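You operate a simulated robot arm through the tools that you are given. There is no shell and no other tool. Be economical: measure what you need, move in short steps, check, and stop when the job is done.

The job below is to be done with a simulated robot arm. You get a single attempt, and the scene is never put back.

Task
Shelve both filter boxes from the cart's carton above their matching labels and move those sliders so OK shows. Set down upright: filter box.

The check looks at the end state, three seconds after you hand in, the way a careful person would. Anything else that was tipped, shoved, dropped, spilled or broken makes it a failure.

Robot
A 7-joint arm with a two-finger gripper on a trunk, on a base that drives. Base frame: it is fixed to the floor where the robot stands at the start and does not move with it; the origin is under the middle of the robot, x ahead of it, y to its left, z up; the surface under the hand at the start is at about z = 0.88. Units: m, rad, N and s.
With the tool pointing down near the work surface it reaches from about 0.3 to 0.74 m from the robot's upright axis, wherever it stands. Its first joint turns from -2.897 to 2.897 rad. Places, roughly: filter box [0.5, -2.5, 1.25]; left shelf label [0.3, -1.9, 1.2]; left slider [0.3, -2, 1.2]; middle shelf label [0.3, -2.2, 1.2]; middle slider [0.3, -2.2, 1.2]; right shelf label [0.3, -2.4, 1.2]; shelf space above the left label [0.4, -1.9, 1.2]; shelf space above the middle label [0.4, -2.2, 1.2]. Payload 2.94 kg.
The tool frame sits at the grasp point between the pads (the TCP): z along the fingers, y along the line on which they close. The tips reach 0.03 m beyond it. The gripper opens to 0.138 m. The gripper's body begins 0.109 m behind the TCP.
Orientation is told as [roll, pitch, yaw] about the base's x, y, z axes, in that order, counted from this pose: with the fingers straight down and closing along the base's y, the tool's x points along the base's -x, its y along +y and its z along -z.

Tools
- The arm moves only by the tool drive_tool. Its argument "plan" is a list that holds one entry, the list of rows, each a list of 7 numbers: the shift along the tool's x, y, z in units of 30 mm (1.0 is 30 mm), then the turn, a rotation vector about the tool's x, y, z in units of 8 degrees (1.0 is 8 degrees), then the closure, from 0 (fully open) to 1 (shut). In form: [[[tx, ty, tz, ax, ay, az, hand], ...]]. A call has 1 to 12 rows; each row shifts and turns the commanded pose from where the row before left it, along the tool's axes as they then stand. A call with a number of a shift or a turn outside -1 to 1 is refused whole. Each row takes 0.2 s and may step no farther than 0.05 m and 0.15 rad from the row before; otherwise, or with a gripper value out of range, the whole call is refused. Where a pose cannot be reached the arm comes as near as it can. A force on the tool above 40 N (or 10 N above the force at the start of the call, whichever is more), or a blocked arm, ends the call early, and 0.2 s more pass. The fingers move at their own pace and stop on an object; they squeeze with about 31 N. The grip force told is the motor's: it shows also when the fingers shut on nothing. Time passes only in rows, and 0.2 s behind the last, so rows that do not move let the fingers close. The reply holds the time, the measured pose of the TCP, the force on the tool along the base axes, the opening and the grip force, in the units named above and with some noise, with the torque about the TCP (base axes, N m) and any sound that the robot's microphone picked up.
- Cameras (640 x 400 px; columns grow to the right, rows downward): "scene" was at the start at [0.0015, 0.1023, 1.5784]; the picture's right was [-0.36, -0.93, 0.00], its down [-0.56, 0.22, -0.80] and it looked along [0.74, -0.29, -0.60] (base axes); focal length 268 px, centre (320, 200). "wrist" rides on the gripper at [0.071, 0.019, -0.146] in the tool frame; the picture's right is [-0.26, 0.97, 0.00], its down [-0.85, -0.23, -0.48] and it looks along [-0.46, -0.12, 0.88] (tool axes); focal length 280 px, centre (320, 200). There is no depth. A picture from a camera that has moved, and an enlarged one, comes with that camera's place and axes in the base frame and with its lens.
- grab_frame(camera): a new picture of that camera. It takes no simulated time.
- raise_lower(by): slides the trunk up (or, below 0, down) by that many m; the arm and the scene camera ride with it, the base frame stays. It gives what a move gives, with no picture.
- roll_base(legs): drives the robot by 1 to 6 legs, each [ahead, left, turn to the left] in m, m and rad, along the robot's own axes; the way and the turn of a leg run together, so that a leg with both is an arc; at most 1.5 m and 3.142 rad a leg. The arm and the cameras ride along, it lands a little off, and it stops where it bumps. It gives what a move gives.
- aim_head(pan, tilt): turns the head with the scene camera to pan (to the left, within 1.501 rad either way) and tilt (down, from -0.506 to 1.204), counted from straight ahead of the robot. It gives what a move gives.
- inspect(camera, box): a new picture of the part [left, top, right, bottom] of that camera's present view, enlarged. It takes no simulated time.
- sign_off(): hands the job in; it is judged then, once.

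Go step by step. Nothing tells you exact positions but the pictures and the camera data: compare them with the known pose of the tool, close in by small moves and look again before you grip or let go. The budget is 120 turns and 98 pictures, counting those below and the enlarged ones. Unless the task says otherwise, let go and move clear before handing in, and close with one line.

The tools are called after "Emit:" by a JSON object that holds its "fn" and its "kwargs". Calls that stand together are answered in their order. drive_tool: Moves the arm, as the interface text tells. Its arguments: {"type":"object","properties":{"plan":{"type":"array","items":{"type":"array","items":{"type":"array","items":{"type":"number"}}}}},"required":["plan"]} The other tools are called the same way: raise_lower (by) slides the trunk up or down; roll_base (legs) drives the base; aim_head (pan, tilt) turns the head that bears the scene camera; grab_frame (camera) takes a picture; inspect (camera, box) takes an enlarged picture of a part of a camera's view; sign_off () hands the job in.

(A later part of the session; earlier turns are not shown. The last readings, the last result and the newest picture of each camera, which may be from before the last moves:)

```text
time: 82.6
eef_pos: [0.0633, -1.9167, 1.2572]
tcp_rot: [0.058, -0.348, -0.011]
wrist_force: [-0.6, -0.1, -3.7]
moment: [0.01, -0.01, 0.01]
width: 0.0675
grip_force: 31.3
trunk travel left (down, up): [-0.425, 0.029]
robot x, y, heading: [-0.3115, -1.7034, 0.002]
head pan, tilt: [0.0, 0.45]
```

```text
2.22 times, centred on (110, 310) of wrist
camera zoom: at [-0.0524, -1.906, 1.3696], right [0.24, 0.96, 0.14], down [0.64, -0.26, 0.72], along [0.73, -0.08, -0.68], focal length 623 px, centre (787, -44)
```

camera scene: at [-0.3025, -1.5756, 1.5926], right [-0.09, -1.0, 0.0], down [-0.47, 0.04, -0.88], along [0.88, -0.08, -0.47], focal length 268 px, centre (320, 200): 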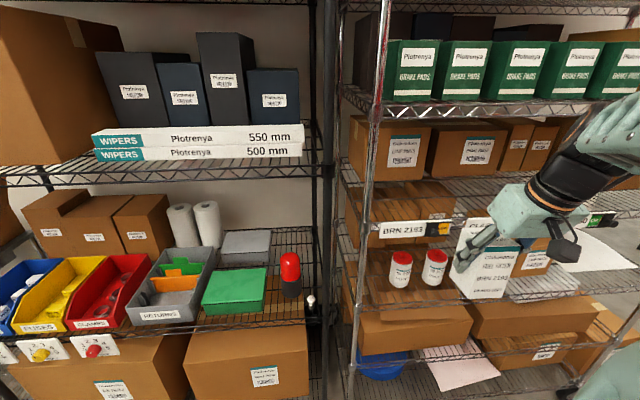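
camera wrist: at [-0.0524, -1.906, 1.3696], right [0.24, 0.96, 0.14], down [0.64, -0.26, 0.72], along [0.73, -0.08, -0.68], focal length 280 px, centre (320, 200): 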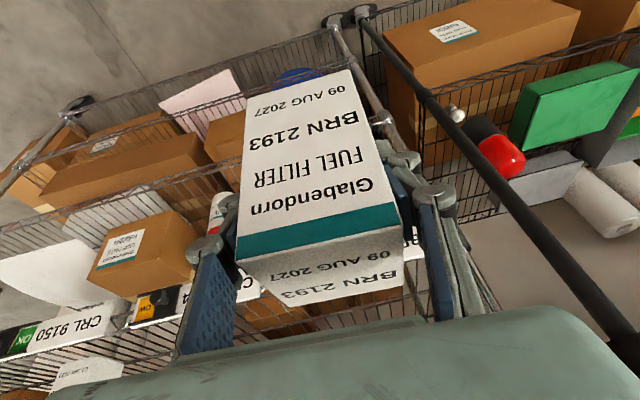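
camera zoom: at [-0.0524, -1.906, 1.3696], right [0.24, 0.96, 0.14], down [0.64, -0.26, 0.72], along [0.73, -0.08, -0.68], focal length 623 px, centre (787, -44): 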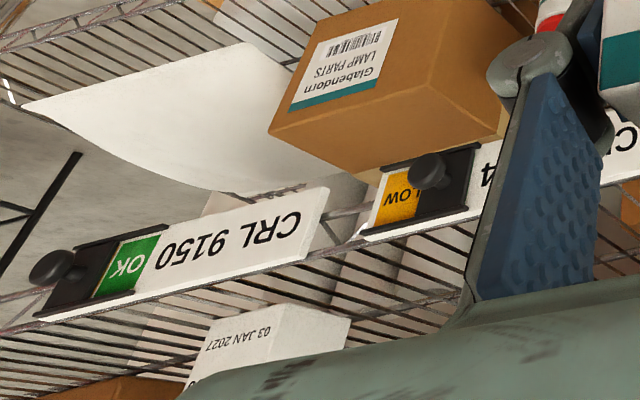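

The right slider confirms that OK shows when the knob is pushed to the right. I level the hand to 35° tilt, raise, and move part-way forward, then check.

Emit:
{"fn": "drive_tool", "kwargs": {"plan": [[[-0.7, 0.07, -0.2, 0, 0, 0, 1], [-0.8, 0.07, 0, 0.4, 0, 0, 1], [-0.9, 0.07, 0.17, 0, -0.94, 0, 1], [-0.9, 0.07, 0.17, 0, -0.94, 0, 1], [-0.5, 0, 0, 0, 0, 0, 1]]]}}

Emit:
{"fn": "grab_frame", "kwargs": {"camera": "scene"}}

Emit:
{"fn": "grab_frame", "kwargs": {"camera": "wrist"}}

```text
time: 83.8
eef_pos: [0.1695, -1.9084, 1.3019]
tcp_rot: [-0.001, -0.615, -0.01]
wrist_force: [0.8, 0.1, -4.8]
moment: [-0.03, 0.01, -0.02]
width: 0.0673
grip_force: 30.6
trunk travel left (down, up): [-0.425, 0.029]
robot x, y, heading: [-0.3119, -1.6987, 0.001]
head pan, tilt: [0.0, 0.45]
```

```text
56 pictures are left
camera scene: at [-0.3008, -1.5673, 1.5959], right [0.0, -1.0, 0.0], down [-0.44, 0.0, -0.9], along [0.9, 0.0, -0.44], focal length 268 px, centre (320, 200)
```

scene: 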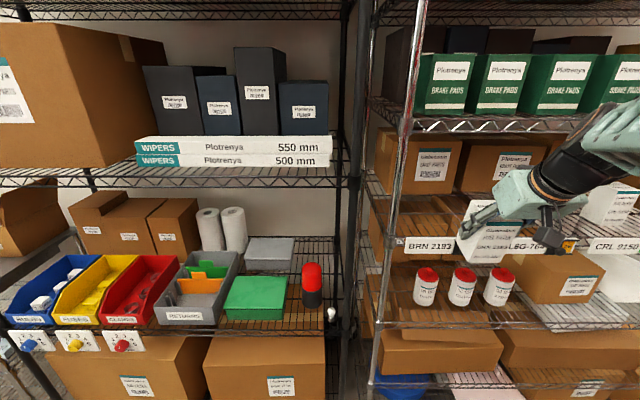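

```text
55 pictures are left
camera wrist: at [0.0276, -1.8883, 1.379], right [0.22, 0.96, 0.15], down [0.42, -0.23, 0.88], along [0.88, -0.13, -0.45], focal length 280 px, centre (320, 200)
```

wrist: 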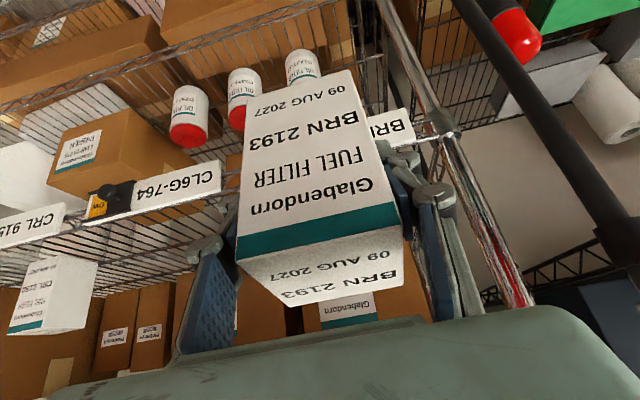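

Attitude is right (35°, level). Move straight in over the shelf.

Emit:
{"fn": "drive_tool", "kwargs": {"plan": [[[-0.89, 0, 0.623, 0, 0, 0, 1], [-0.89, 0, 0.623, 0, 0, 0, 1], [-0.89, 0, 0.623, 0, 0, 0, 1], [-0.89, 0, 0.623, 0, 0, 0, 1], [-0.89, 0, 0.623, 0, 0, 0, 1], [-0.89, 0, 0.623, 0, 0, 0, 1]]]}}

Emit:
{"fn": "inspect", "kwargs": {"camera": "scene", "box": [360, 80, 640, 280]}}

Emit:
{"fn": "grab_frame", "kwargs": {"camera": "wrist"}}

```text
time: 85.2
eef_pos: [0.3687, -1.9125, 1.3023]
tcp_rot: [-0.001, -0.612, -0.008]
wrist_force: [-0.4, 0.8, -4.2]
moment: [-0.02, 0.04, -0.01]
width: 0.0674
grip_force: 31.3
trunk travel left (down, up): [-0.425, 0.029]
robot x, y, heading: [-0.3121, -1.7022, 0.006]
head pan, tilt: [0.0, 0.45]
```

```text
2.00 times, centred on (500, 180) of scene
camera zoom: at [-0.2998, -1.5673, 1.5959], right [0.0, -1.0, 0.0], down [-0.44, 0.0, -0.9], along [0.9, 0.0, -0.44], focal length 537 px, centre (-40, 240)
```

zoom: 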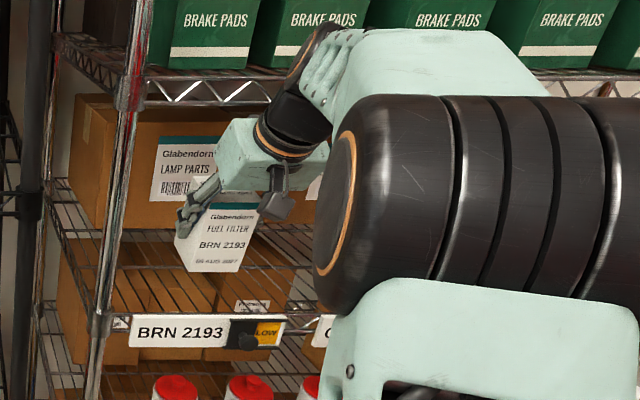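

```text
53 pictures are left
camera wrist: at [0.2267, -1.893, 1.3797], right [0.22, 0.96, 0.15], down [0.42, -0.23, 0.88], along [0.88, -0.13, -0.46], focal length 280 px, centre (320, 200)
```

wrist: 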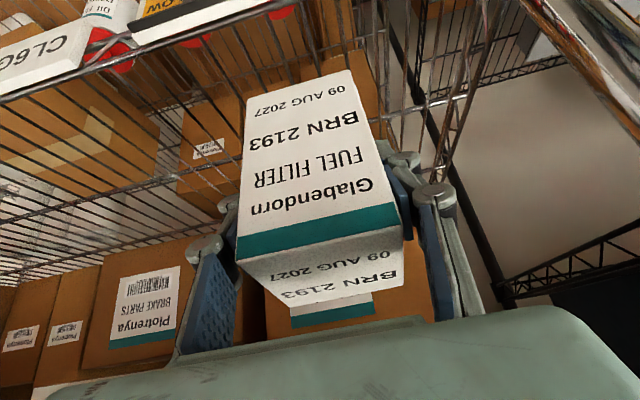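

Box is above the shelf behind the BRN label. Lower most of the way with slight levelling.

Emit:
{"fn": "drive_tool", "kwargs": {"plan": [[[0.3, 0, 0.45, 0, 0.25, 0, 1], [0.3, 0, 0.45, 0, 0.25, 0, 1], [0.1, 0, 0.2, 0, 0, 0, 1]]]}}

Emit:
{"fn": "inspect", "kwargs": {"camera": "scene", "box": [400, 110, 540, 270]}}

Emit:
{"fn": "grab_frame", "kwargs": {"camera": "wrist"}}

```text
time: 86.0
eef_pos: [0.3668, -1.9126, 1.2634]
tcp_rot: [-0.003, -0.542, -0.009]
wrist_force: [0.5, 0.4, -4.1]
moment: [-0.03, 0.0, 0.0]
width: 0.0677
grip_force: 30.7
trunk travel left (down, up): [-0.425, 0.029]
robot x, y, heading: [-0.3114, -1.699, 0.001]
head pan, tilt: [0.0, 0.45]
```

```text
2.50 times, centred on (470, 190) of scene
camera zoom: at [-0.3011, -1.5672, 1.5959], right [0.0, -1.0, 0.0], down [-0.44, 0.0, -0.9], along [0.9, 0.0, -0.44], focal length 671 px, centre (-55, 225)
```

zoom: 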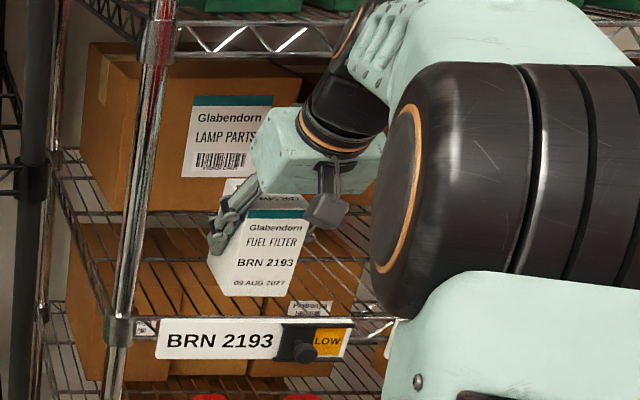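

```text
51 pictures are left
camera wrist: at [0.2316, -1.8919, 1.3508], right [0.23, 0.96, 0.13], down [0.48, -0.23, 0.85], along [0.85, -0.13, -0.51], focal length 280 px, centre (320, 200)
```

wrist: 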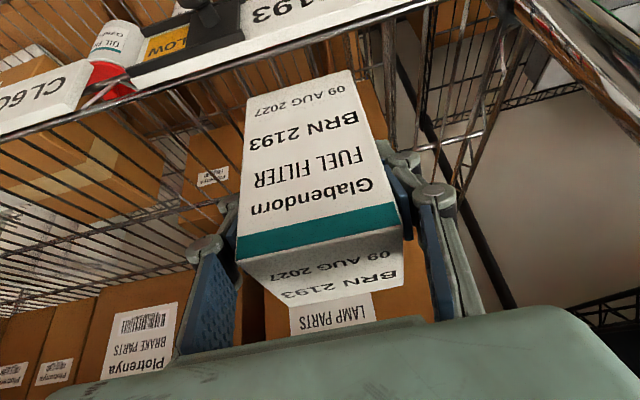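

Bottom edge should be ~1 cm above the wires. Lower in 4 mm steps watching the force.

Emit:
{"fn": "drive_tool", "kwargs": {"plan": [[[0.07, 0, 0.114, 0, 0, 0, 1], [0.07, 0, 0.114, 0, 0, 0, 1], [0.07, 0, 0.114, 0, 0, 0, 1]]]}}

Emit:
{"fn": "drive_tool", "kwargs": {"plan": [[[0.05, 0, 0.086, 0, 0, 0, 1], [0, 0, 0, 0, 0, 0, 1]]]}}

Emit:
{"fn": "inspect", "kwargs": {"camera": "scene", "box": [400, 110, 540, 270]}}

```text
time: 86.8
eef_pos: [0.3675, -1.9122, 1.2518]
tcp_rot: [-0.002, -0.544, -0.009]
wrist_force: [0.5, -0.2, -4.6]
moment: [0.0, 0.0, -0.01]
width: 0.0674
grip_force: 31.4
trunk travel left (down, up): [-0.425, 0.029]
robot x, y, heading: [-0.3114, -1.702, 0.0]
head pan, tilt: [0.0, 0.45]
```

```text
time: 87.4
eef_pos: [0.3668, -1.9115, 1.249]
tcp_rot: [-0.003, -0.544, -0.009]
wrist_force: [-0.4, -0.1, -4.0]
moment: [0.03, 0.04, 0.02]
width: 0.0675
grip_force: 31.3
trunk travel left (down, up): [-0.425, 0.029]
robot x, y, heading: [-0.3167, -1.6981, 0.007]
head pan, tilt: [0.0, 0.45]
```

```text
2.50 times, centred on (470, 190) of scene
camera zoom: at [-0.3011, -1.5671, 1.5959], right [0.0, -1.0, 0.0], down [-0.44, 0.0, -0.9], along [0.9, 0.0, -0.44], focal length 671 px, centre (-55, 225)
```

zoom: 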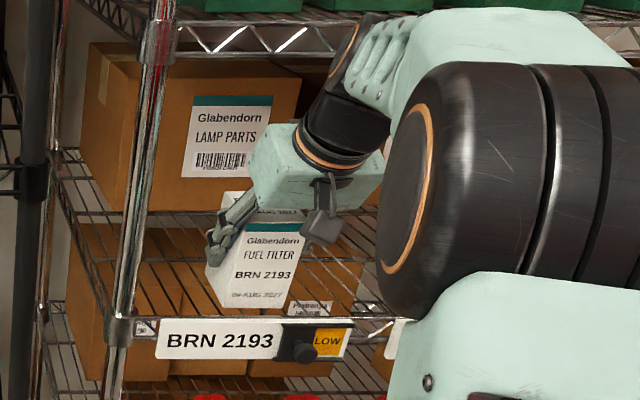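

Not touching yet; continue in small steps.

Emit:
{"fn": "drive_tool", "kwargs": {"plan": [[[0.07, 0, 0.114, 0, 0, 0, 1], [0, 0, 0, 0, 0, 0, 1]]]}}

Emit:
{"fn": "drive_tool", "kwargs": {"plan": [[[0.07, 0, 0.114, 0, 0, 0, 1], [0, 0, 0, 0, 0, 0, 1]]]}}

Emit:
{"fn": "drive_tool", "kwargs": {"plan": [[[0.07, 0, 0.114, 0, 0, 0, 1], [0, 0, 0, 0, 0, 0, 1]]]}}

Emit:
{"fn": "grab_frame", "kwargs": {"camera": "wrist"}}

```text
time: 88.0
eef_pos: [0.367, -1.9127, 1.2473]
tcp_rot: [-0.005, -0.55, -0.008]
wrist_force: [2.4, -0.6, 7.3]
moment: [0.29, 0.13, -0.07]
width: 0.0675
grip_force: 30.4
trunk travel left (down, up): [-0.425, 0.029]
robot x, y, heading: [-0.3109, -1.702, 0.005]
head pan, tilt: [0.0, 0.45]
```

```text
time: 88.6
eef_pos: [0.3661, -1.9124, 1.2468]
tcp_rot: [-0.007, -0.555, -0.007]
wrist_force: [8.4, -2.1, 23.0]
moment: [0.09, 0.07, -0.11]
width: 0.0676
grip_force: 30.7
trunk travel left (down, up): [-0.425, 0.029]
robot x, y, heading: [-0.3153, -1.7033, 0.008]
head pan, tilt: [0.0, 0.45]
```

```text
time: 89.2
eef_pos: [0.3656, -1.9107, 1.2408]
tcp_rot: [-0.004, -0.552, -0.005]
wrist_force: [9.7, -1.3, 21.7]
moment: [-0.17, 0.14, 0.09]
width: 0.0674
grip_force: 31.0
trunk travel left (down, up): [-0.425, 0.029]
robot x, y, heading: [-0.3162, -1.6999, 0.008]
head pan, tilt: [0.0, 0.45]
```

```text
49 pictures are left
camera wrist: at [0.2297, -1.8914, 1.326], right [0.23, 0.96, 0.13], down [0.47, -0.23, 0.85], along [0.85, -0.14, -0.51], focal length 280 px, centre (320, 200)
```

wrist: 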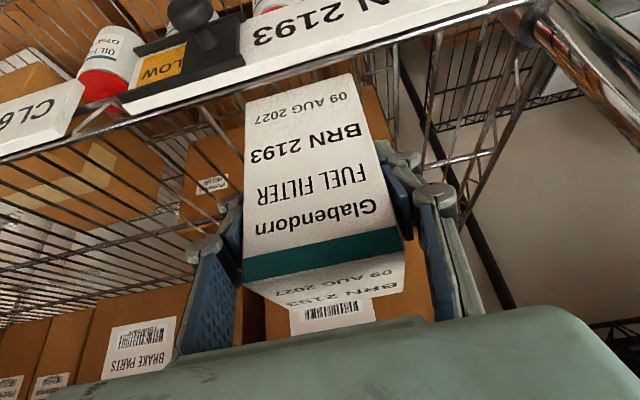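

Touched down. Relieve the pressure slightly, then open.

Emit:
{"fn": "drive_tool", "kwargs": {"plan": [[[-0.07, 0, -0.114, 0, 0, 0, 1], [0, 0, 0, 0, 0, 0, 1]]]}}

Emit:
{"fn": "drive_tool", "kwargs": {"plan": [[[0, 0, 0, 0, 0, 0, 0.45], [0, 0, 0, 0, 0, 0, 0.35], [0, 0, 0, 0, 0, 0, 0.3], [0, 0, 0, 0, 0, 0, 0.3]]]}}

Emit:
{"fn": "grab_frame", "kwargs": {"camera": "wrist"}}

Emit:
{"fn": "inspect", "kwargs": {"camera": "scene", "box": [400, 110, 540, 270]}}

```text
time: 89.8
eef_pos: [0.3652, -1.9118, 1.2406]
tcp_rot: [-0.004, -0.543, -0.009]
wrist_force: [4.9, -0.2, 9.7]
moment: [-0.52, 0.07, 0.27]
width: 0.0673
grip_force: 31.0
trunk travel left (down, up): [-0.425, 0.029]
robot x, y, heading: [-0.3149, -1.6986, 0.006]
head pan, tilt: [0.0, 0.45]
```

```text
time: 90.8
eef_pos: [0.3663, -1.9113, 1.2406]
tcp_rot: [-0.001, -0.545, -0.008]
wrist_force: [-0.3, 0.5, 1.1]
moment: [0.01, 0.0, 0.01]
width: 0.0968
grip_force: 0.0
trunk travel left (down, up): [-0.425, 0.029]
robot x, y, heading: [-0.3147, -1.7013, 0.009]
head pan, tilt: [0.0, 0.45]
```

```text
48 pictures are left
camera wrist: at [0.2295, -1.8914, 1.3278], right [0.23, 0.96, 0.13], down [0.48, -0.23, 0.85], along [0.85, -0.13, -0.51], focal length 280 px, centre (320, 200)
```

wrist: 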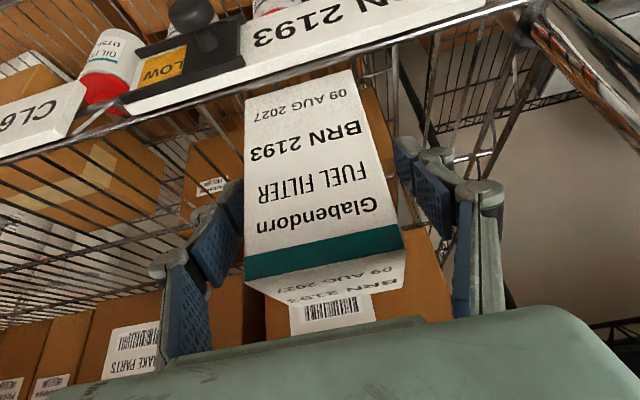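

```text
2.50 times, centred on (470, 190) of scene
camera zoom: at [-0.3017, -1.567, 1.5959], right [0.0, -1.0, 0.0], down [-0.44, 0.0, -0.9], along [0.9, 0.0, -0.44], focal length 671 px, centre (-55, 225)
```

zoom: 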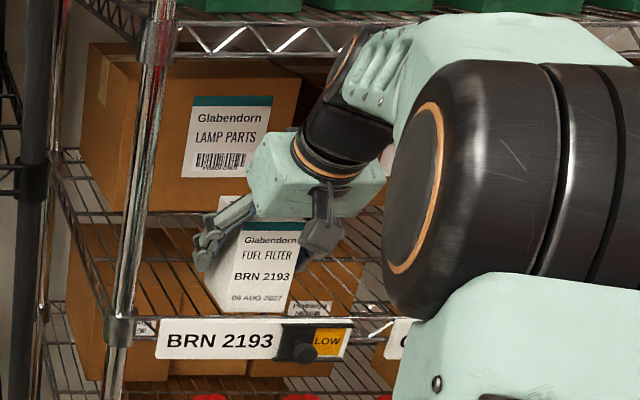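

BRN 2193 stands upright on its shelf space. Back the open fingers straight out.

Emit:
{"fn": "drive_tool", "kwargs": {"plan": [[[0.4, 0, -0.24, 0, 0, 0, 0.3], [0.8, 0, -0.48, 0, 0, 0, 0.3], [0.857, 0, -0.515, 0, 0, 0, 0.3], [0.857, 0, -0.515, 0, 0, 0, 0.3], [0.857, 0, -0.515, 0, 0, 0, 0.3], [0.857, 0, -0.515, 0, 0, 0, 0.3], [0, 0, 0, 0, 0, 0, 1], [0, 0, 0, 0, 0, 0, 1], [0, 0, 0, 0, 0, 0, 1]]]}}

Emit:
{"fn": "inspect", "kwargs": {"camera": "scene", "box": [400, 110, 540, 270]}}

Emit:
{"fn": "grab_frame", "kwargs": {"camera": "wrist"}}

```text
time: 92.8
eef_pos: [0.206, -1.9094, 1.2429]
tcp_rot: [-0.001, -0.544, -0.008]
wrist_force: [0.3, -0.5, 0.4]
moment: [0.01, 0.01, -0.02]
width: 0.0
grip_force: 16.9
trunk travel left (down, up): [-0.425, 0.029]
robot x, y, heading: [-0.3173, -1.7038, 0.005]
head pan, tilt: [0.0, 0.45]
```

```text
2.50 times, centred on (470, 190) of scene
camera zoom: at [-0.3017, -1.567, 1.5959], right [0.0, -1.0, 0.0], down [-0.44, 0.0, -0.9], along [0.9, 0.0, -0.44], focal length 671 px, centre (-55, 225)
```

zoom: 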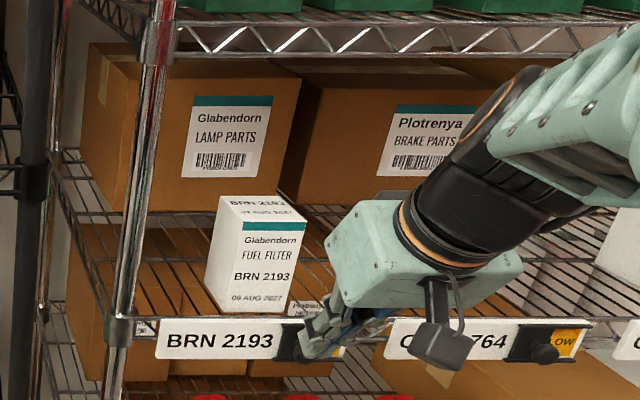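

```text
45 pictures are left
camera wrist: at [0.0692, -1.8896, 1.3288], right [0.23, 0.96, 0.13], down [0.48, -0.23, 0.85], along [0.85, -0.13, -0.51], focal length 280 px, centre (320, 200)
```

wrist: 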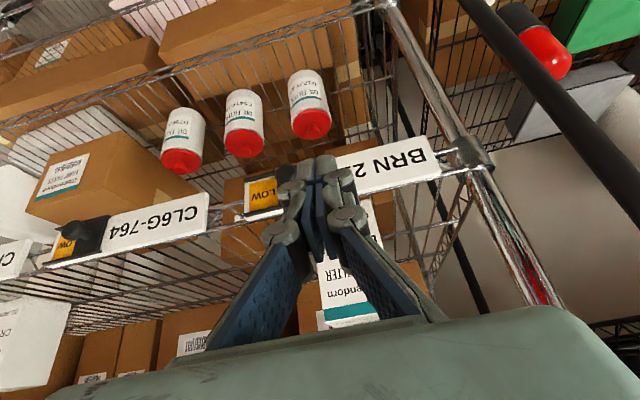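

Box is upright, nicely over the label. Now bring the closed fingertips next to the left side of the slider knob.

Emit:
{"fn": "drive_tool", "kwargs": {"plan": [[[0, 0.24, 0, 0, 0, 0, 1], [-0.18, 0.24, 0.81, 0, 0, 0, 1], [-0.18, 0, 0.81, 0, 0, 0, 1], [-0.18, 0, 0.81, 0, 0, 0, 1], [-0.18, 0, 0.6, 0, 0, 0, 1]]]}}

Emit:
{"fn": "inspect", "kwargs": {"camera": "scene", "box": [420, 190, 520, 270]}}

Emit:
{"fn": "grab_frame", "kwargs": {"camera": "wrist"}}

```text
time: 94.0
eef_pos: [0.2694, -1.8964, 1.1735]
tcp_rot: [-0.002, -0.545, -0.009]
wrist_force: [0.4, 0.3, -0.9]
moment: [0.02, 0.0, 0.0]
width: 0.0002
grip_force: 28.4
trunk travel left (down, up): [-0.425, 0.029]
robot x, y, heading: [-0.315, -1.6993, 0.003]
head pan, tilt: [0.0, 0.45]
```

```text
5.00 times, centred on (470, 230) of scene
camera zoom: at [-0.3013, -1.5671, 1.5959], right [0.0, -1.0, 0.0], down [-0.44, 0.0, -0.9], along [0.9, 0.0, -0.44], focal length 1342 px, centre (-430, 50)
```

zoom: 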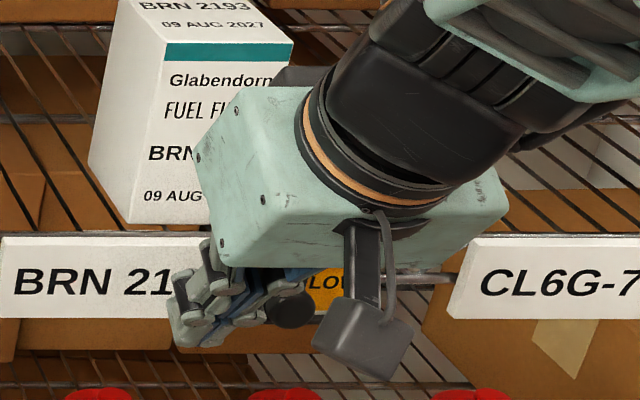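

```text
43 pictures are left
camera wrist: at [0.1334, -1.8765, 1.2607], right [0.23, 0.96, 0.13], down [0.48, -0.23, 0.85], along [0.85, -0.13, -0.51], focal length 280 px, centre (320, 200)
```

wrist: 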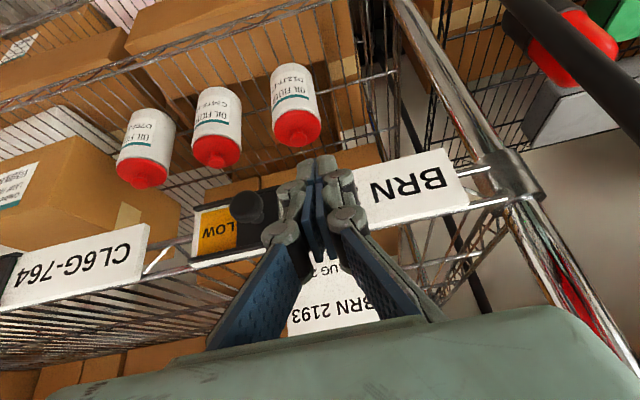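

Fingertips are beside the knob at the right height. Push right in small steps.

Emit:
{"fn": "drive_tool", "kwargs": {"plan": [[[0, -0.3, 0, 0, 0, 0, 1], [0, -0.3, 0, 0, 0, 0, 1], [0, -0.3, 0, 0, 0, 0, 1], [0, 0, 0, 0, 0, 0, 1]]]}}

Emit:
{"fn": "grab_frame", "kwargs": {"camera": "wrist"}}

```text
time: 95.0
eef_pos: [0.2679, -1.923, 1.1746]
tcp_rot: [-0.002, -0.544, -0.008]
wrist_force: [0.0, -0.3, 0.1]
moment: [0.01, -0.04, 0.0]
width: 0.0
grip_force: 28.5
trunk travel left (down, up): [-0.425, 0.029]
robot x, y, heading: [-0.3139, -1.7028, 0.002]
head pan, tilt: [0.0, 0.45]
```

```text
42 pictures are left
camera wrist: at [0.1326, -1.9039, 1.261], right [0.23, 0.96, 0.13], down [0.48, -0.23, 0.85], along [0.85, -0.13, -0.51], focal length 280 px, centre (320, 200)
```

wrist: 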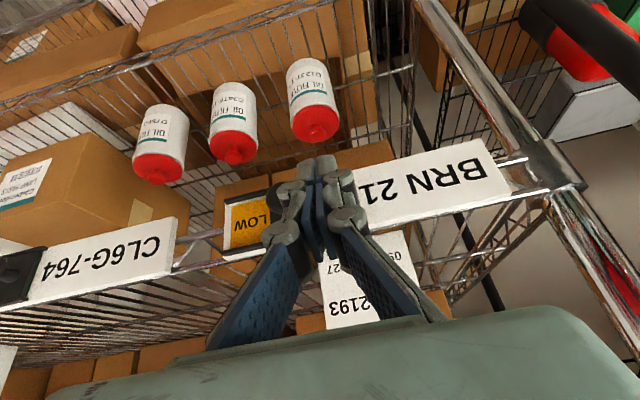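

Emit:
{"fn": "drive_tool", "kwargs": {"plan": [[[0, -0.3, 0, 0, 0, 0, 1], [0, -0.3, 0, 0, 0, 0, 1], [0, 0, 0, 0, 0, 0, 1]]]}}

Emit:
{"fn": "inspect", "kwargs": {"camera": "wrist", "box": [160, 120, 400, 270]}}

Emit:
{"fn": "inspect", "kwargs": {"camera": "scene", "box": [420, 190, 520, 270]}}

```text
time: 95.8
eef_pos: [0.2684, -1.9423, 1.175]
tcp_rot: [-0.004, -0.543, -0.008]
wrist_force: [-0.3, -1.0, -0.1]
moment: [0.0, 0.01, 0.0]
width: 0.0
grip_force: 28.4
trunk travel left (down, up): [-0.425, 0.029]
robot x, y, heading: [-0.3165, -1.699, 0.007]
head pan, tilt: [0.0, 0.45]
```

```text
2.67 times, centred on (280, 195) of wrist
camera zoom: at [0.1324, -1.9225, 1.2614], right [0.23, 0.96, 0.13], down [0.48, -0.23, 0.85], along [0.85, -0.13, -0.51], focal length 748 px, centre (427, 213)
```

zoom: 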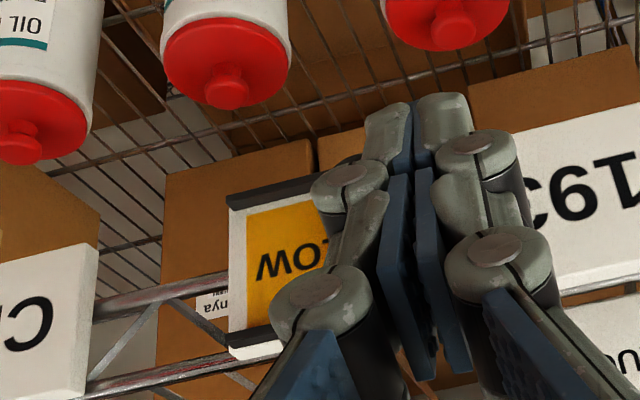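

```text
5.00 times, centred on (470, 230) of scene
camera zoom: at [-0.3017, -1.5669, 1.5959], right [0.0, -1.0, 0.0], down [-0.44, 0.0, -0.9], along [0.9, 0.0, -0.44], focal length 1342 px, centre (-430, 50)
```

zoom: 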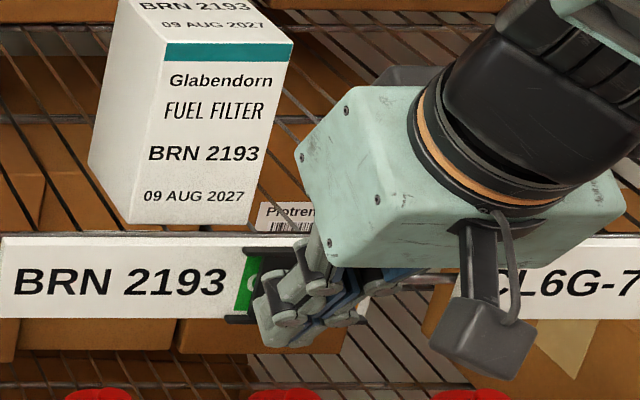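

The green field is appearing; the slider moves freely. Push on.

Emit:
{"fn": "drive_tool", "kwargs": {"plan": [[[0, -0.25, 0, 0, 0, 0, 1], [0, -0.25, 0, 0, 0, 0, 1], [0, -0.2, 0, 0, 0, 0, 1], [0, 0, 0, 0, 0, 0, 1]]]}}

Emit:
{"fn": "inspect", "kwargs": {"camera": "scene", "box": [420, 190, 520, 270]}}

```text
time: 96.8
eef_pos: [0.2686, -1.9624, 1.1743]
tcp_rot: [-0.006, -0.547, -0.009]
wrist_force: [-1.1, -0.2, 0.3]
moment: [0.01, -0.02, 0.0]
width: 0.0001
grip_force: 28.8
trunk travel left (down, up): [-0.425, 0.029]
robot x, y, heading: [-0.3136, -1.7009, 0.002]
head pan, tilt: [0.0, 0.45]
```

```text
5.00 times, centred on (470, 230) of scene
camera zoom: at [-0.3017, -1.567, 1.5959], right [0.0, -1.0, 0.0], down [-0.44, 0.0, -0.9], along [0.9, 0.0, -0.44], focal length 1342 px, centre (-430, 50)
```

zoom: 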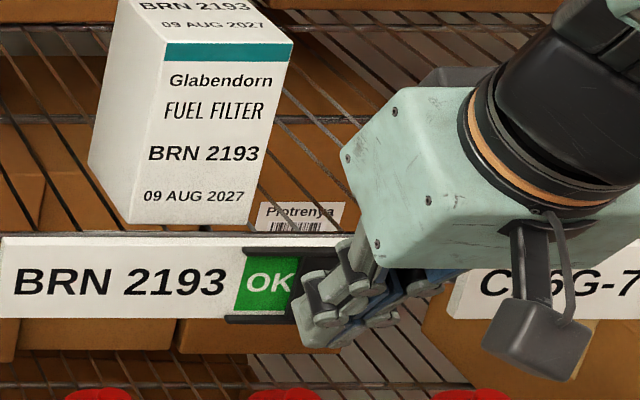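

OK shows. Push a few more millimetres to the end stop, then back off left/out and check.

Emit:
{"fn": "drive_tool", "kwargs": {"plan": [[[0, -0.12, 0, 0, 0, 0, 1], [0, -0.12, 0, 0, 0, 0, 1], [0, 0, 0, 0, 0, 0, 1]]]}}

Emit:
{"fn": "drive_tool", "kwargs": {"plan": [[[0, 0.3, 0, 0, 0, 0, 1], [0.7, 0.3, -0.8, 0, 0, 0, 1], [0.7, 0, -0.8, 0, 0, 0, 1], [0.7, 0, -0.8, 0, 0, 0, 1]]]}}

Emit:
{"fn": "inspect", "kwargs": {"camera": "scene", "box": [400, 140, 540, 270]}}

Emit:
{"fn": "grab_frame", "kwargs": {"camera": "wrist"}}

```text
time: 97.6
eef_pos: [0.2673, -1.9699, 1.1741]
tcp_rot: [-0.002, -0.545, -0.007]
wrist_force: [-0.5, -0.9, 1.4]
moment: [-0.01, -0.03, -0.06]
width: 0.0
grip_force: 28.9
trunk travel left (down, up): [-0.425, 0.029]
robot x, y, heading: [-0.3139, -1.7006, 0.004]
head pan, tilt: [0.0, 0.45]
```

```text
time: 98.6
eef_pos: [0.1779, -1.9486, 1.2036]
tcp_rot: [-0.004, -0.546, -0.01]
wrist_force: [-0.3, 0.2, 0.1]
moment: [0.04, 0.0, 0.02]
width: 0.0
grip_force: 28.3
trunk travel left (down, up): [-0.425, 0.029]
robot x, y, heading: [-0.3139, -1.6984, 0.003]
head pan, tilt: [0.0, 0.45]
```

```text
3.08 times, centred on (470, 205) of scene
camera zoom: at [-0.3026, -1.5666, 1.5959], right [0.0, -1.0, 0.0], down [-0.43, 0.0, -0.9], along [0.9, 0.0, -0.43], focal length 826 px, centre (-142, 185)
```

zoom: 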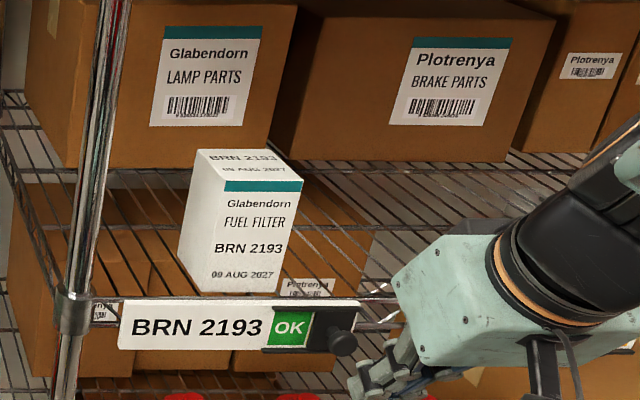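

```text
37 pictures are left
camera wrist: at [0.043, -1.9278, 1.2897], right [0.23, 0.96, 0.13], down [0.48, -0.23, 0.85], along [0.85, -0.13, -0.51], focal length 280 px, centre (320, 200)
```

wrist: 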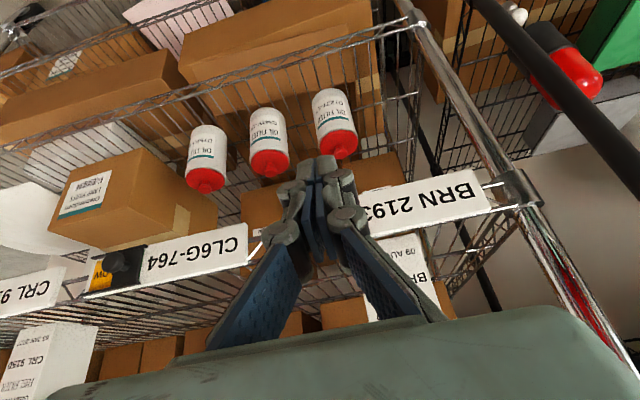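

BRN slider shows OK. I'll do the middle slider now too: shift the base 0.2 m right, then repeat.

Emit:
{"fn": "roll_base", "kwargs": {"legs": [[0, -0.2, 0]]}}

Emit:
{"fn": "inspect", "kwargs": {"camera": "scene", "box": [400, 140, 600, 280]}}

Emit:
{"fn": "grab_frame", "kwargs": {"camera": "wrist"}}

```text
time: 101.0
eef_pos: [0.1835, -2.1417, 1.2033]
tcp_rot: [-0.001, -0.544, -0.005]
wrist_force: [0.0, 0.2, 0.0]
moment: [0.01, -0.02, 0.01]
width: 0.0
grip_force: 28.2
trunk travel left (down, up): [-0.425, 0.029]
robot x, y, heading: [-0.3106, -1.8953, 0.011]
head pan, tilt: [0.0, 0.45]
```

```text
2.86 times, centred on (500, 210) of scene
camera zoom: at [-0.3012, -1.764, 1.5959], right [0.01, -1.0, 0.0], down [-0.44, 0.0, -0.9], along [0.9, 0.01, -0.44], focal length 767 px, centre (-194, 171)
```

zoom: 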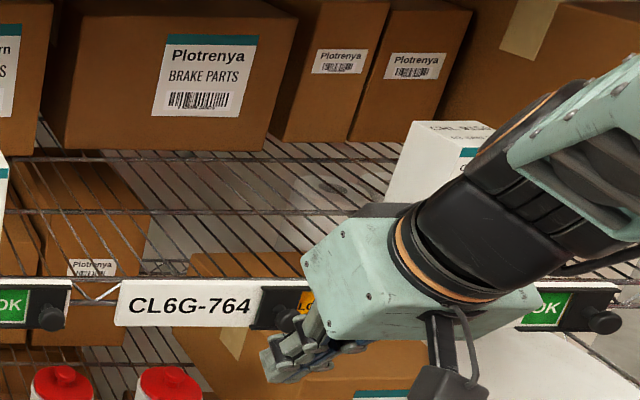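

```text
35 pictures are left
camera wrist: at [0.0467, -2.1232, 1.2892], right [0.23, 0.96, 0.13], down [0.48, -0.23, 0.85], along [0.85, -0.13, -0.51], focal length 280 px, centre (320, 200)
```

wrist: 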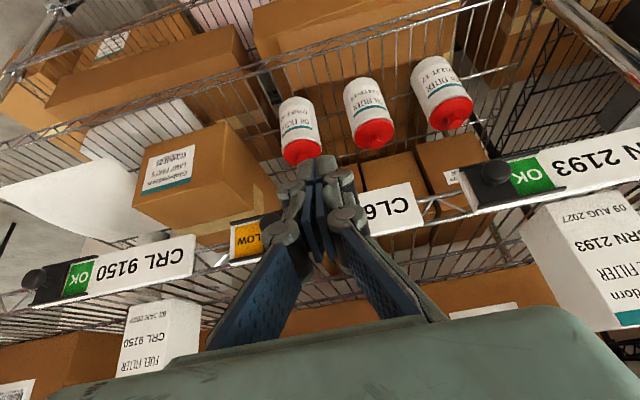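

Same approach for the middle knob at y≈-2.205.

Emit:
{"fn": "drive_tool", "kwargs": {"plan": [[[-0.64, 0, 0.76, 0, 0, 0, 1], [-0.64, 0, 0.76, 0, 0, 0, 1], [-0.64, 0, 0.76, 0, 0, 0, 1], [0, -0.3, 0, 0, 0, 0, 1], [0, -0.3, 0, 0, 0, 0, 1], [0, -0.3, 0, 0, 0, 0, 1], [0, -0.3, 0, 0, 0, 0, 1], [0, -0.3, 0, 0, 0, 0, 1], [0, -0.3, 0, 0, 0, 0, 1], [0, -0.2, 0, 0, 0, 0, 1], [0, 0, 0, 0, 0, 0, 1]]]}}

Emit:
{"fn": "inspect", "kwargs": {"camera": "scene", "box": [400, 140, 600, 280]}}

```text
time: 103.3
eef_pos: [0.2663, -2.2023, 1.1745]
tcp_rot: [-0.005, -0.545, -0.002]
wrist_force: [-0.5, -0.2, 0.1]
moment: [-0.01, -0.01, 0.0]
width: 0.0
grip_force: 28.3
trunk travel left (down, up): [-0.425, 0.029]
robot x, y, heading: [-0.3144, -1.896, 0.013]
head pan, tilt: [0.0, 0.45]
```

```text
2.86 times, centred on (500, 210) of scene
camera zoom: at [-0.3012, -1.7637, 1.5959], right [0.01, -1.0, 0.0], down [-0.44, 0.0, -0.9], along [0.9, 0.01, -0.44], focal length 767 px, centre (-194, 171)
```

zoom: 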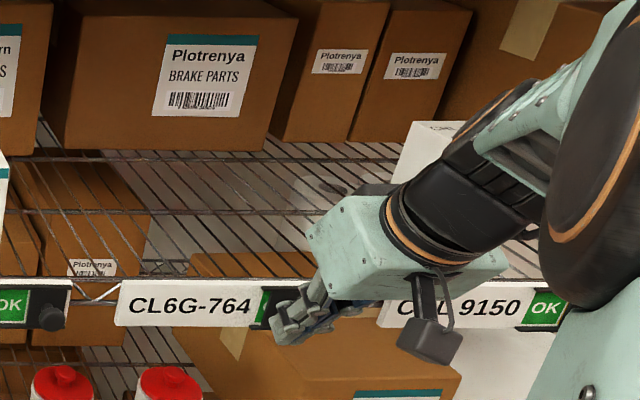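

Emit:
{"fn": "drive_tool", "kwargs": {"plan": [[[0, -0.25, 0, 0, 0, 0, 1], [0, -0.25, 0, 0, 0, 0, 1], [0, -0.15, 0, 0, 0, 0, 1], [0, 0, 0, 0, 0, 0, 1]]]}}

Emit:
{"fn": "drive_tool", "kwargs": {"plan": [[[0, 0.3, 0, 0, 0, 0, 1], [0.7, 0.3, -0.8, 0, 0, 0, 1], [0.7, 0, -0.8, 0, 0, 0, 1], [0.7, 0, -0.8, 0, 0, 0, 1]]]}}

Emit:
{"fn": "inspect", "kwargs": {"camera": "scene", "box": [400, 140, 600, 280]}}

```text
time: 104.3
eef_pos: [0.2662, -2.2216, 1.1739]
tcp_rot: [-0.003, -0.544, -0.004]
wrist_force: [-0.4, -0.7, -0.4]
moment: [0.02, 0.0, 0.0]
width: 0.0
grip_force: 28.4
trunk travel left (down, up): [-0.425, 0.029]
robot x, y, heading: [-0.3105, -1.8964, 0.011]
head pan, tilt: [0.0, 0.45]
```

```text
time: 105.3
eef_pos: [0.1771, -2.2029, 1.2035]
tcp_rot: [-0.002, -0.546, -0.003]
wrist_force: [-0.1, -0.3, 0.0]
moment: [0.02, 0.01, 0.01]
width: 0.0002
grip_force: 28.0
trunk travel left (down, up): [-0.425, 0.029]
robot x, y, heading: [-0.3123, -1.8962, 0.008]
head pan, tilt: [0.0, 0.45]
```

```text
2.86 times, centred on (500, 210) of scene
camera zoom: at [-0.3019, -1.7634, 1.5959], right [0.01, -1.0, 0.0], down [-0.43, 0.0, -0.9], along [0.9, 0.01, -0.43], focal length 767 px, centre (-194, 171)
```

zoom: 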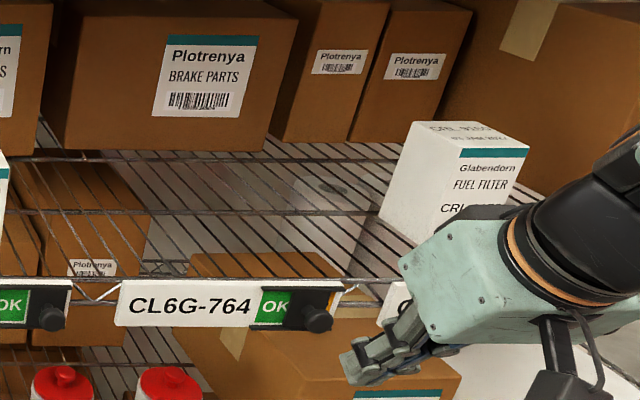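

Emit:
{"fn": "inspect", "kwargs": {"camera": "scene", "box": [475, 230, 535, 265]}}

```text
10.67 times, centred on (505, 248) of scene
camera zoom: at [-0.3019, -1.7634, 1.5959], right [0.01, -1.0, 0.0], down [-0.43, 0.0, -0.9], along [0.9, 0.01, -0.43], focal length 2864 px, centre (-1653, -307)
```

zoom: 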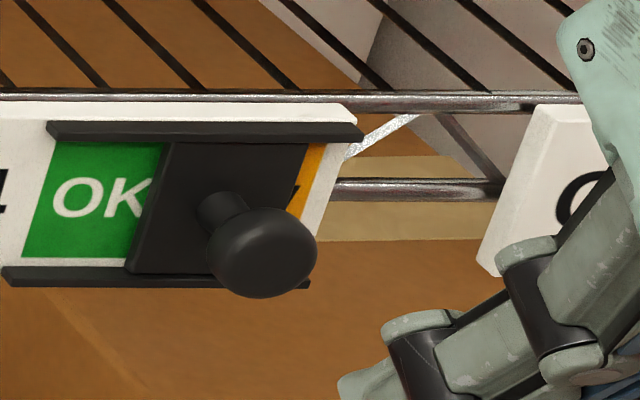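

A sliver of LOW remains; push about 6 mm further.

Emit:
{"fn": "drive_tool", "kwargs": {"plan": [[[-0.7, 0, 0.8, 0, 0, 0, 1], [-0.7, 0, 0.8, 0, 0, 0, 1], [-0.7, 0, 0.8, 0, 0, 0, 1], [0, -0.3, 0, 0, 0, 0, 1], [0, -0.3, 0, 0, 0, 0, 1], [0, -0.15, 0, 0, 0, 0, 1], [0, -0.15, 0, 0, 0, 0, 1], [0, 0, 0, 0, 0, 0, 1]]]}}

Emit:
{"fn": "drive_tool", "kwargs": {"plan": [[[0, 0.3, 0, 0, 0, 0, 1], [0.7, 0.3, -0.8, 0, 0, 0, 1], [0.7, 0, -0.8, 0, 0, 0, 1], [0.7, 0, -0.8, 0, 0, 0, 1]]]}}

Emit:
{"fn": "inspect", "kwargs": {"camera": "scene", "box": [475, 230, 535, 265]}}

Emit:
{"fn": "inspect", "kwargs": {"camera": "scene", "box": [360, 140, 460, 270]}}

```text
time: 107.2
eef_pos: [0.2668, -2.2313, 1.1748]
tcp_rot: [-0.004, -0.545, 0.0]
wrist_force: [0.3, 0.4, 0.5]
moment: [-0.03, -0.01, 0.0]
width: 0.0
grip_force: 28.2
trunk travel left (down, up): [-0.425, 0.029]
robot x, y, heading: [-0.3106, -1.9007, 0.01]
head pan, tilt: [0.0, 0.45]
```

```text
time: 108.2
eef_pos: [0.172, -2.2101, 1.2042]
tcp_rot: [-0.003, -0.546, -0.001]
wrist_force: [0.2, 0.4, -1.1]
moment: [-0.03, 0.0, 0.05]
width: 0.0001
grip_force: 28.1
trunk travel left (down, up): [-0.425, 0.029]
robot x, y, heading: [-0.3149, -1.8968, 0.012]
head pan, tilt: [0.0, 0.45]
```

```text
10.67 times, centred on (505, 248) of scene
camera zoom: at [-0.302, -1.7635, 1.5959], right [0.01, -1.0, 0.0], down [-0.43, 0.0, -0.9], along [0.9, 0.01, -0.43], focal length 2864 px, centre (-1653, -307)
```

zoom: 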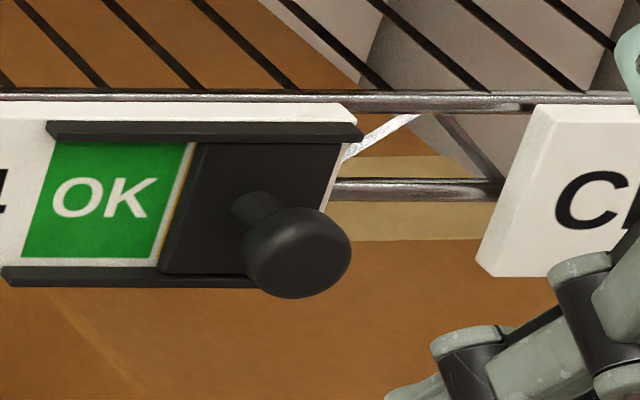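

```text
3.08 times, centred on (410, 205) of scene
camera zoom: at [-0.302, -1.7635, 1.5959], right [0.01, -1.0, 0.0], down [-0.43, 0.0, -0.9], along [0.9, 0.01, -0.43], focal length 826 px, centre (43, 185)
```

zoom: 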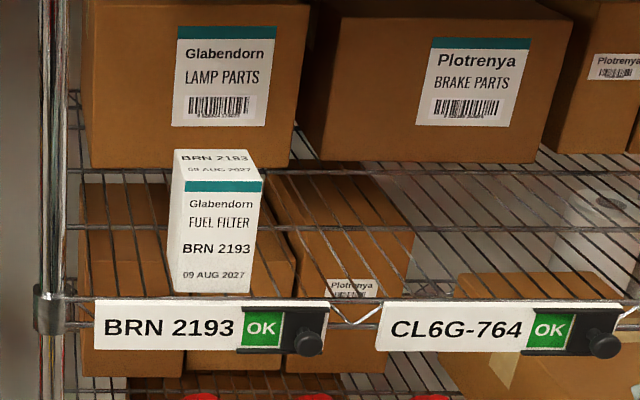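

Both sliders show OK and BRN is in place. Return to the cart for CL6G-764.

Emit:
{"fn": "drive_tool", "kwargs": {"plan": [[[0.17, 1, -0.67, 0, 0.4, 0, 0.3], [0.17, 1, -0.67, 0, 0.39, 0, 0.3], [0.17, 1, -0.67, 0, 0, 0, 0.3], [0.17, 1, -0.67, 0, 0, 0, 0.3], [0.17, 1, -0.67, 0, 0, 0, 0.3]]]}}

Emit:
{"fn": "roll_base", "kwargs": {"legs": [[0, 0, -0.011], [0, 0.95, 0], [0, 0.95, 0], [0.295, 0, 0]]}}

Emit:
{"fn": "aim_head", "kwargs": {"pan": -0.2, "tilt": 0.7}}

Emit:
{"fn": "grab_frame", "kwargs": {"camera": "wrist"}}

Emit:
{"fn": "inspect", "kwargs": {"camera": "scene", "box": [280, 120, 440, 240]}}

```text
time: 109.5
eef_pos: [0.1104, -2.0664, 1.2492]
tcp_rot: [0.037, -0.364, -0.019]
wrist_force: [-0.3, 0.1, 0.2]
moment: [0.02, 0.0, 0.0]
width: 0.0964
grip_force: 0.1
trunk travel left (down, up): [-0.425, 0.029]
robot x, y, heading: [-0.319, -1.9007, 0.011]
head pan, tilt: [0.0, 0.45]
stopped in row 5: the arm was blocked; the commanded pose is now the measured one
```

```text
time: 128.4
eef_pos: [0.3882, -0.1759, 1.2477]
tcp_rot: [0.036, -0.362, -0.026]
wrist_force: [0.7, -0.7, 0.1]
moment: [0.01, 0.03, -0.02]
width: 0.0966
grip_force: 0.1
trunk travel left (down, up): [-0.425, 0.029]
robot x, y, heading: [-0.0352, -0.0028, 0.003]
head pan, tilt: [0.0, 0.45]
```

```text
time: 129.1
eef_pos: [0.3868, -0.177, 1.2484]
tcp_rot: [0.034, -0.365, -0.027]
wrist_force: [0.4, 0.2, 0.4]
moment: [-0.03, -0.01, 0.01]
width: 0.0966
grip_force: 0.1
trunk travel left (down, up): [-0.425, 0.029]
robot x, y, heading: [-0.0336, -0.0072, 0.004]
head pan, tilt: [-0.201, 0.7]
```

```text
29 pictures are left
camera wrist: at [0.2694, -0.1601, 1.3593], right [0.26, 0.96, 0.13], down [0.62, -0.26, 0.74], along [0.74, -0.11, -0.66], focal length 280 px, centre (320, 200)
```

wrist: 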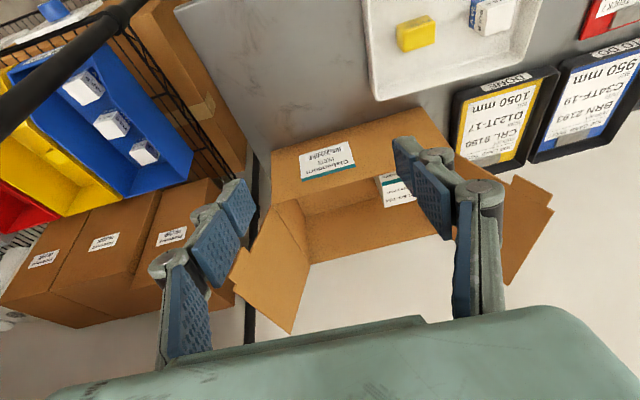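

```text
3.33 times, centred on (360, 180) of scene
camera zoom: at [-0.0307, 0.1113, 1.5738], right [-0.2, -0.98, 0.0], down [-0.63, 0.13, -0.77], along [0.75, -0.15, -0.64], focal length 895 px, centre (187, 267)
```

zoom: 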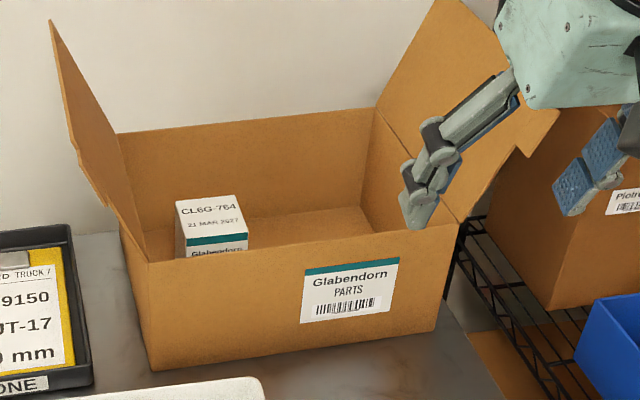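

CL6G confirmed at (0.717,-0.064). Straighten the hand to 25° and move to the pre-grasp.

Emit:
{"fn": "drive_tool", "kwargs": {"plan": [[[-0.63, 0.415, 0.967, 0, 0, 0, 0.3], [-0.63, 0.415, 0.967, 0.16, -0.25, -0.175, 0.3], [-0.63, 0.415, 0.967, 0, -0.26, 0, 0.3], [-0.63, 0.415, 0.967, 0, 0, 0, 0.3], [-0.63, 0.415, 0.967, 0, 0, 0, 0.3], [-0.63, 0.415, 0.967, 0, 0, 0, 0.3], [-0.63, 0.415, 0.967, 0, 0, 0, 0.3], [-0.63, 0.415, 0.967, 0, 0, 0, 0.3], [-0.63, 0.415, 0.8, 0, 0, 0, 0.3]]]}}

Emit:
{"fn": "grab_frame", "kwargs": {"camera": "wrist"}}

```text
time: 131.1
eef_pos: [0.647, -0.062, 1.0842]
tcp_rot: [0.004, -0.433, 0.0]
wrist_force: [0.3, -0.7, 0.0]
moment: [0.01, 0.03, 0.02]
width: 0.0964
grip_force: 0.0
trunk travel left (down, up): [-0.425, 0.029]
robot x, y, heading: [-0.0313, -0.0037, 0.0]
head pan, tilt: [-0.201, 0.7]
```

```text
27 pictures are left
camera wrist: at [0.5216, -0.0446, 1.1862], right [0.24, 0.96, 0.11], down [0.57, -0.23, 0.79], along [0.79, -0.12, -0.6], focal length 280 px, centre (320, 200)
```

wrist: 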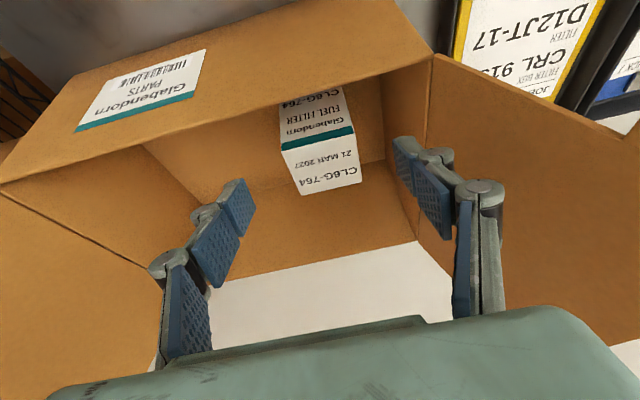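

Aligned to within a few mm. Narrow slightly (left wall is close) and descend.

Emit:
{"fn": "drive_tool", "kwargs": {"plan": [[[-0.1, -0.13, 0, 0, 0, 0, 0.35], [0, 0, 0.9, 0, 0, 0, 0.35], [0, 0, 0.9, 0, 0, 0, 0.35], [0, 0, 0.9, 0, 0, 0, 0.35], [0, 0, 0.8, 0, 0, 0, 0.35], [0, 0, 0.8, 0, 0, 0, 0.35]]]}}

Emit:
{"fn": "grab_frame", "kwargs": {"camera": "wrist"}}

```text
time: 132.5
eef_pos: [0.704, -0.0673, 0.9705]
tcp_rot: [0.005, -0.436, 0.0]
wrist_force: [0.4, 0.7, 0.2]
moment: [0.0, -0.01, 0.0]
width: 0.0896
grip_force: 0.1
trunk travel left (down, up): [-0.425, 0.029]
robot x, y, heading: [-0.0333, -0.0074, 0.006]
head pan, tilt: [-0.201, 0.7]
```

```text
26 pictures are left
camera wrist: at [0.5779, -0.0494, 1.0705], right [0.24, 0.96, 0.11], down [0.57, -0.23, 0.79], along [0.79, -0.12, -0.6], focal length 280 px, centre (320, 200)
```

wrist: 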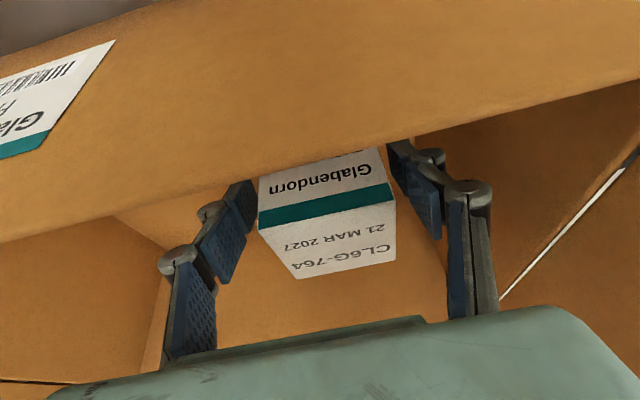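

Well straddled, no contact. Final descent, close, and a gentle test lift.

Emit:
{"fn": "drive_tool", "kwargs": {"plan": [[[0, 0, 0.5, 0, 0, 0, 0.35], [0, 0, 0.37, 0, 0, 0, 0.35], [0, 0, 0, 0, 0, 0, 0.6], [0, 0, 0, 0, 0, 0, 0.8], [0, 0, 0, 0, 0, 0, 1], [0, 0, 0, 0, 0, 0, 1], [0, 0, 0, 0, 0, 0, 1], [-0.05, 0, -0.1, 0, 0, 0, 1], [-0.1, 0, -0.21, 0, 0, 0, 1], [-0.1, 0, -0.21, 0, 0, 0, 1], [-0.1, 0, -0.21, 0, 0, 0, 1]]]}}

Emit:
{"fn": "grab_frame", "kwargs": {"camera": "wrist"}}

```text
time: 134.9
eef_pos: [0.7137, -0.0657, 0.9695]
tcp_rot: [0.006, -0.435, 0.001]
wrist_force: [1.1, -0.3, -4.1]
moment: [0.0, 0.03, -0.01]
width: 0.0673
grip_force: 30.9
trunk travel left (down, up): [-0.425, 0.029]
robot x, y, heading: [-0.0347, -0.0092, 0.001]
head pan, tilt: [-0.201, 0.7]
```

```text
25 pictures are left
camera wrist: at [0.5893, -0.0486, 1.0697], right [0.24, 0.96, 0.11], down [0.57, -0.23, 0.79], along [0.79, -0.12, -0.6], focal length 280 px, centre (320, 200)
```

wrist: 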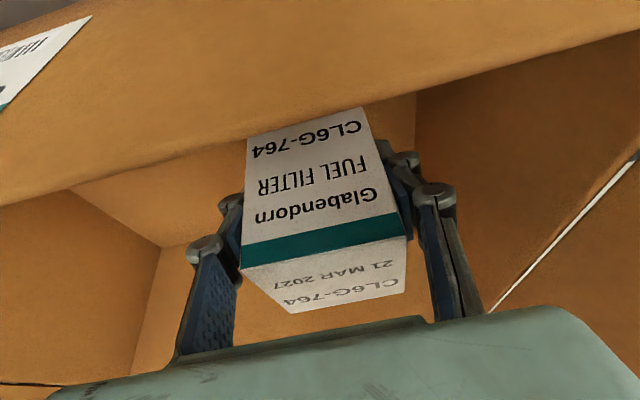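

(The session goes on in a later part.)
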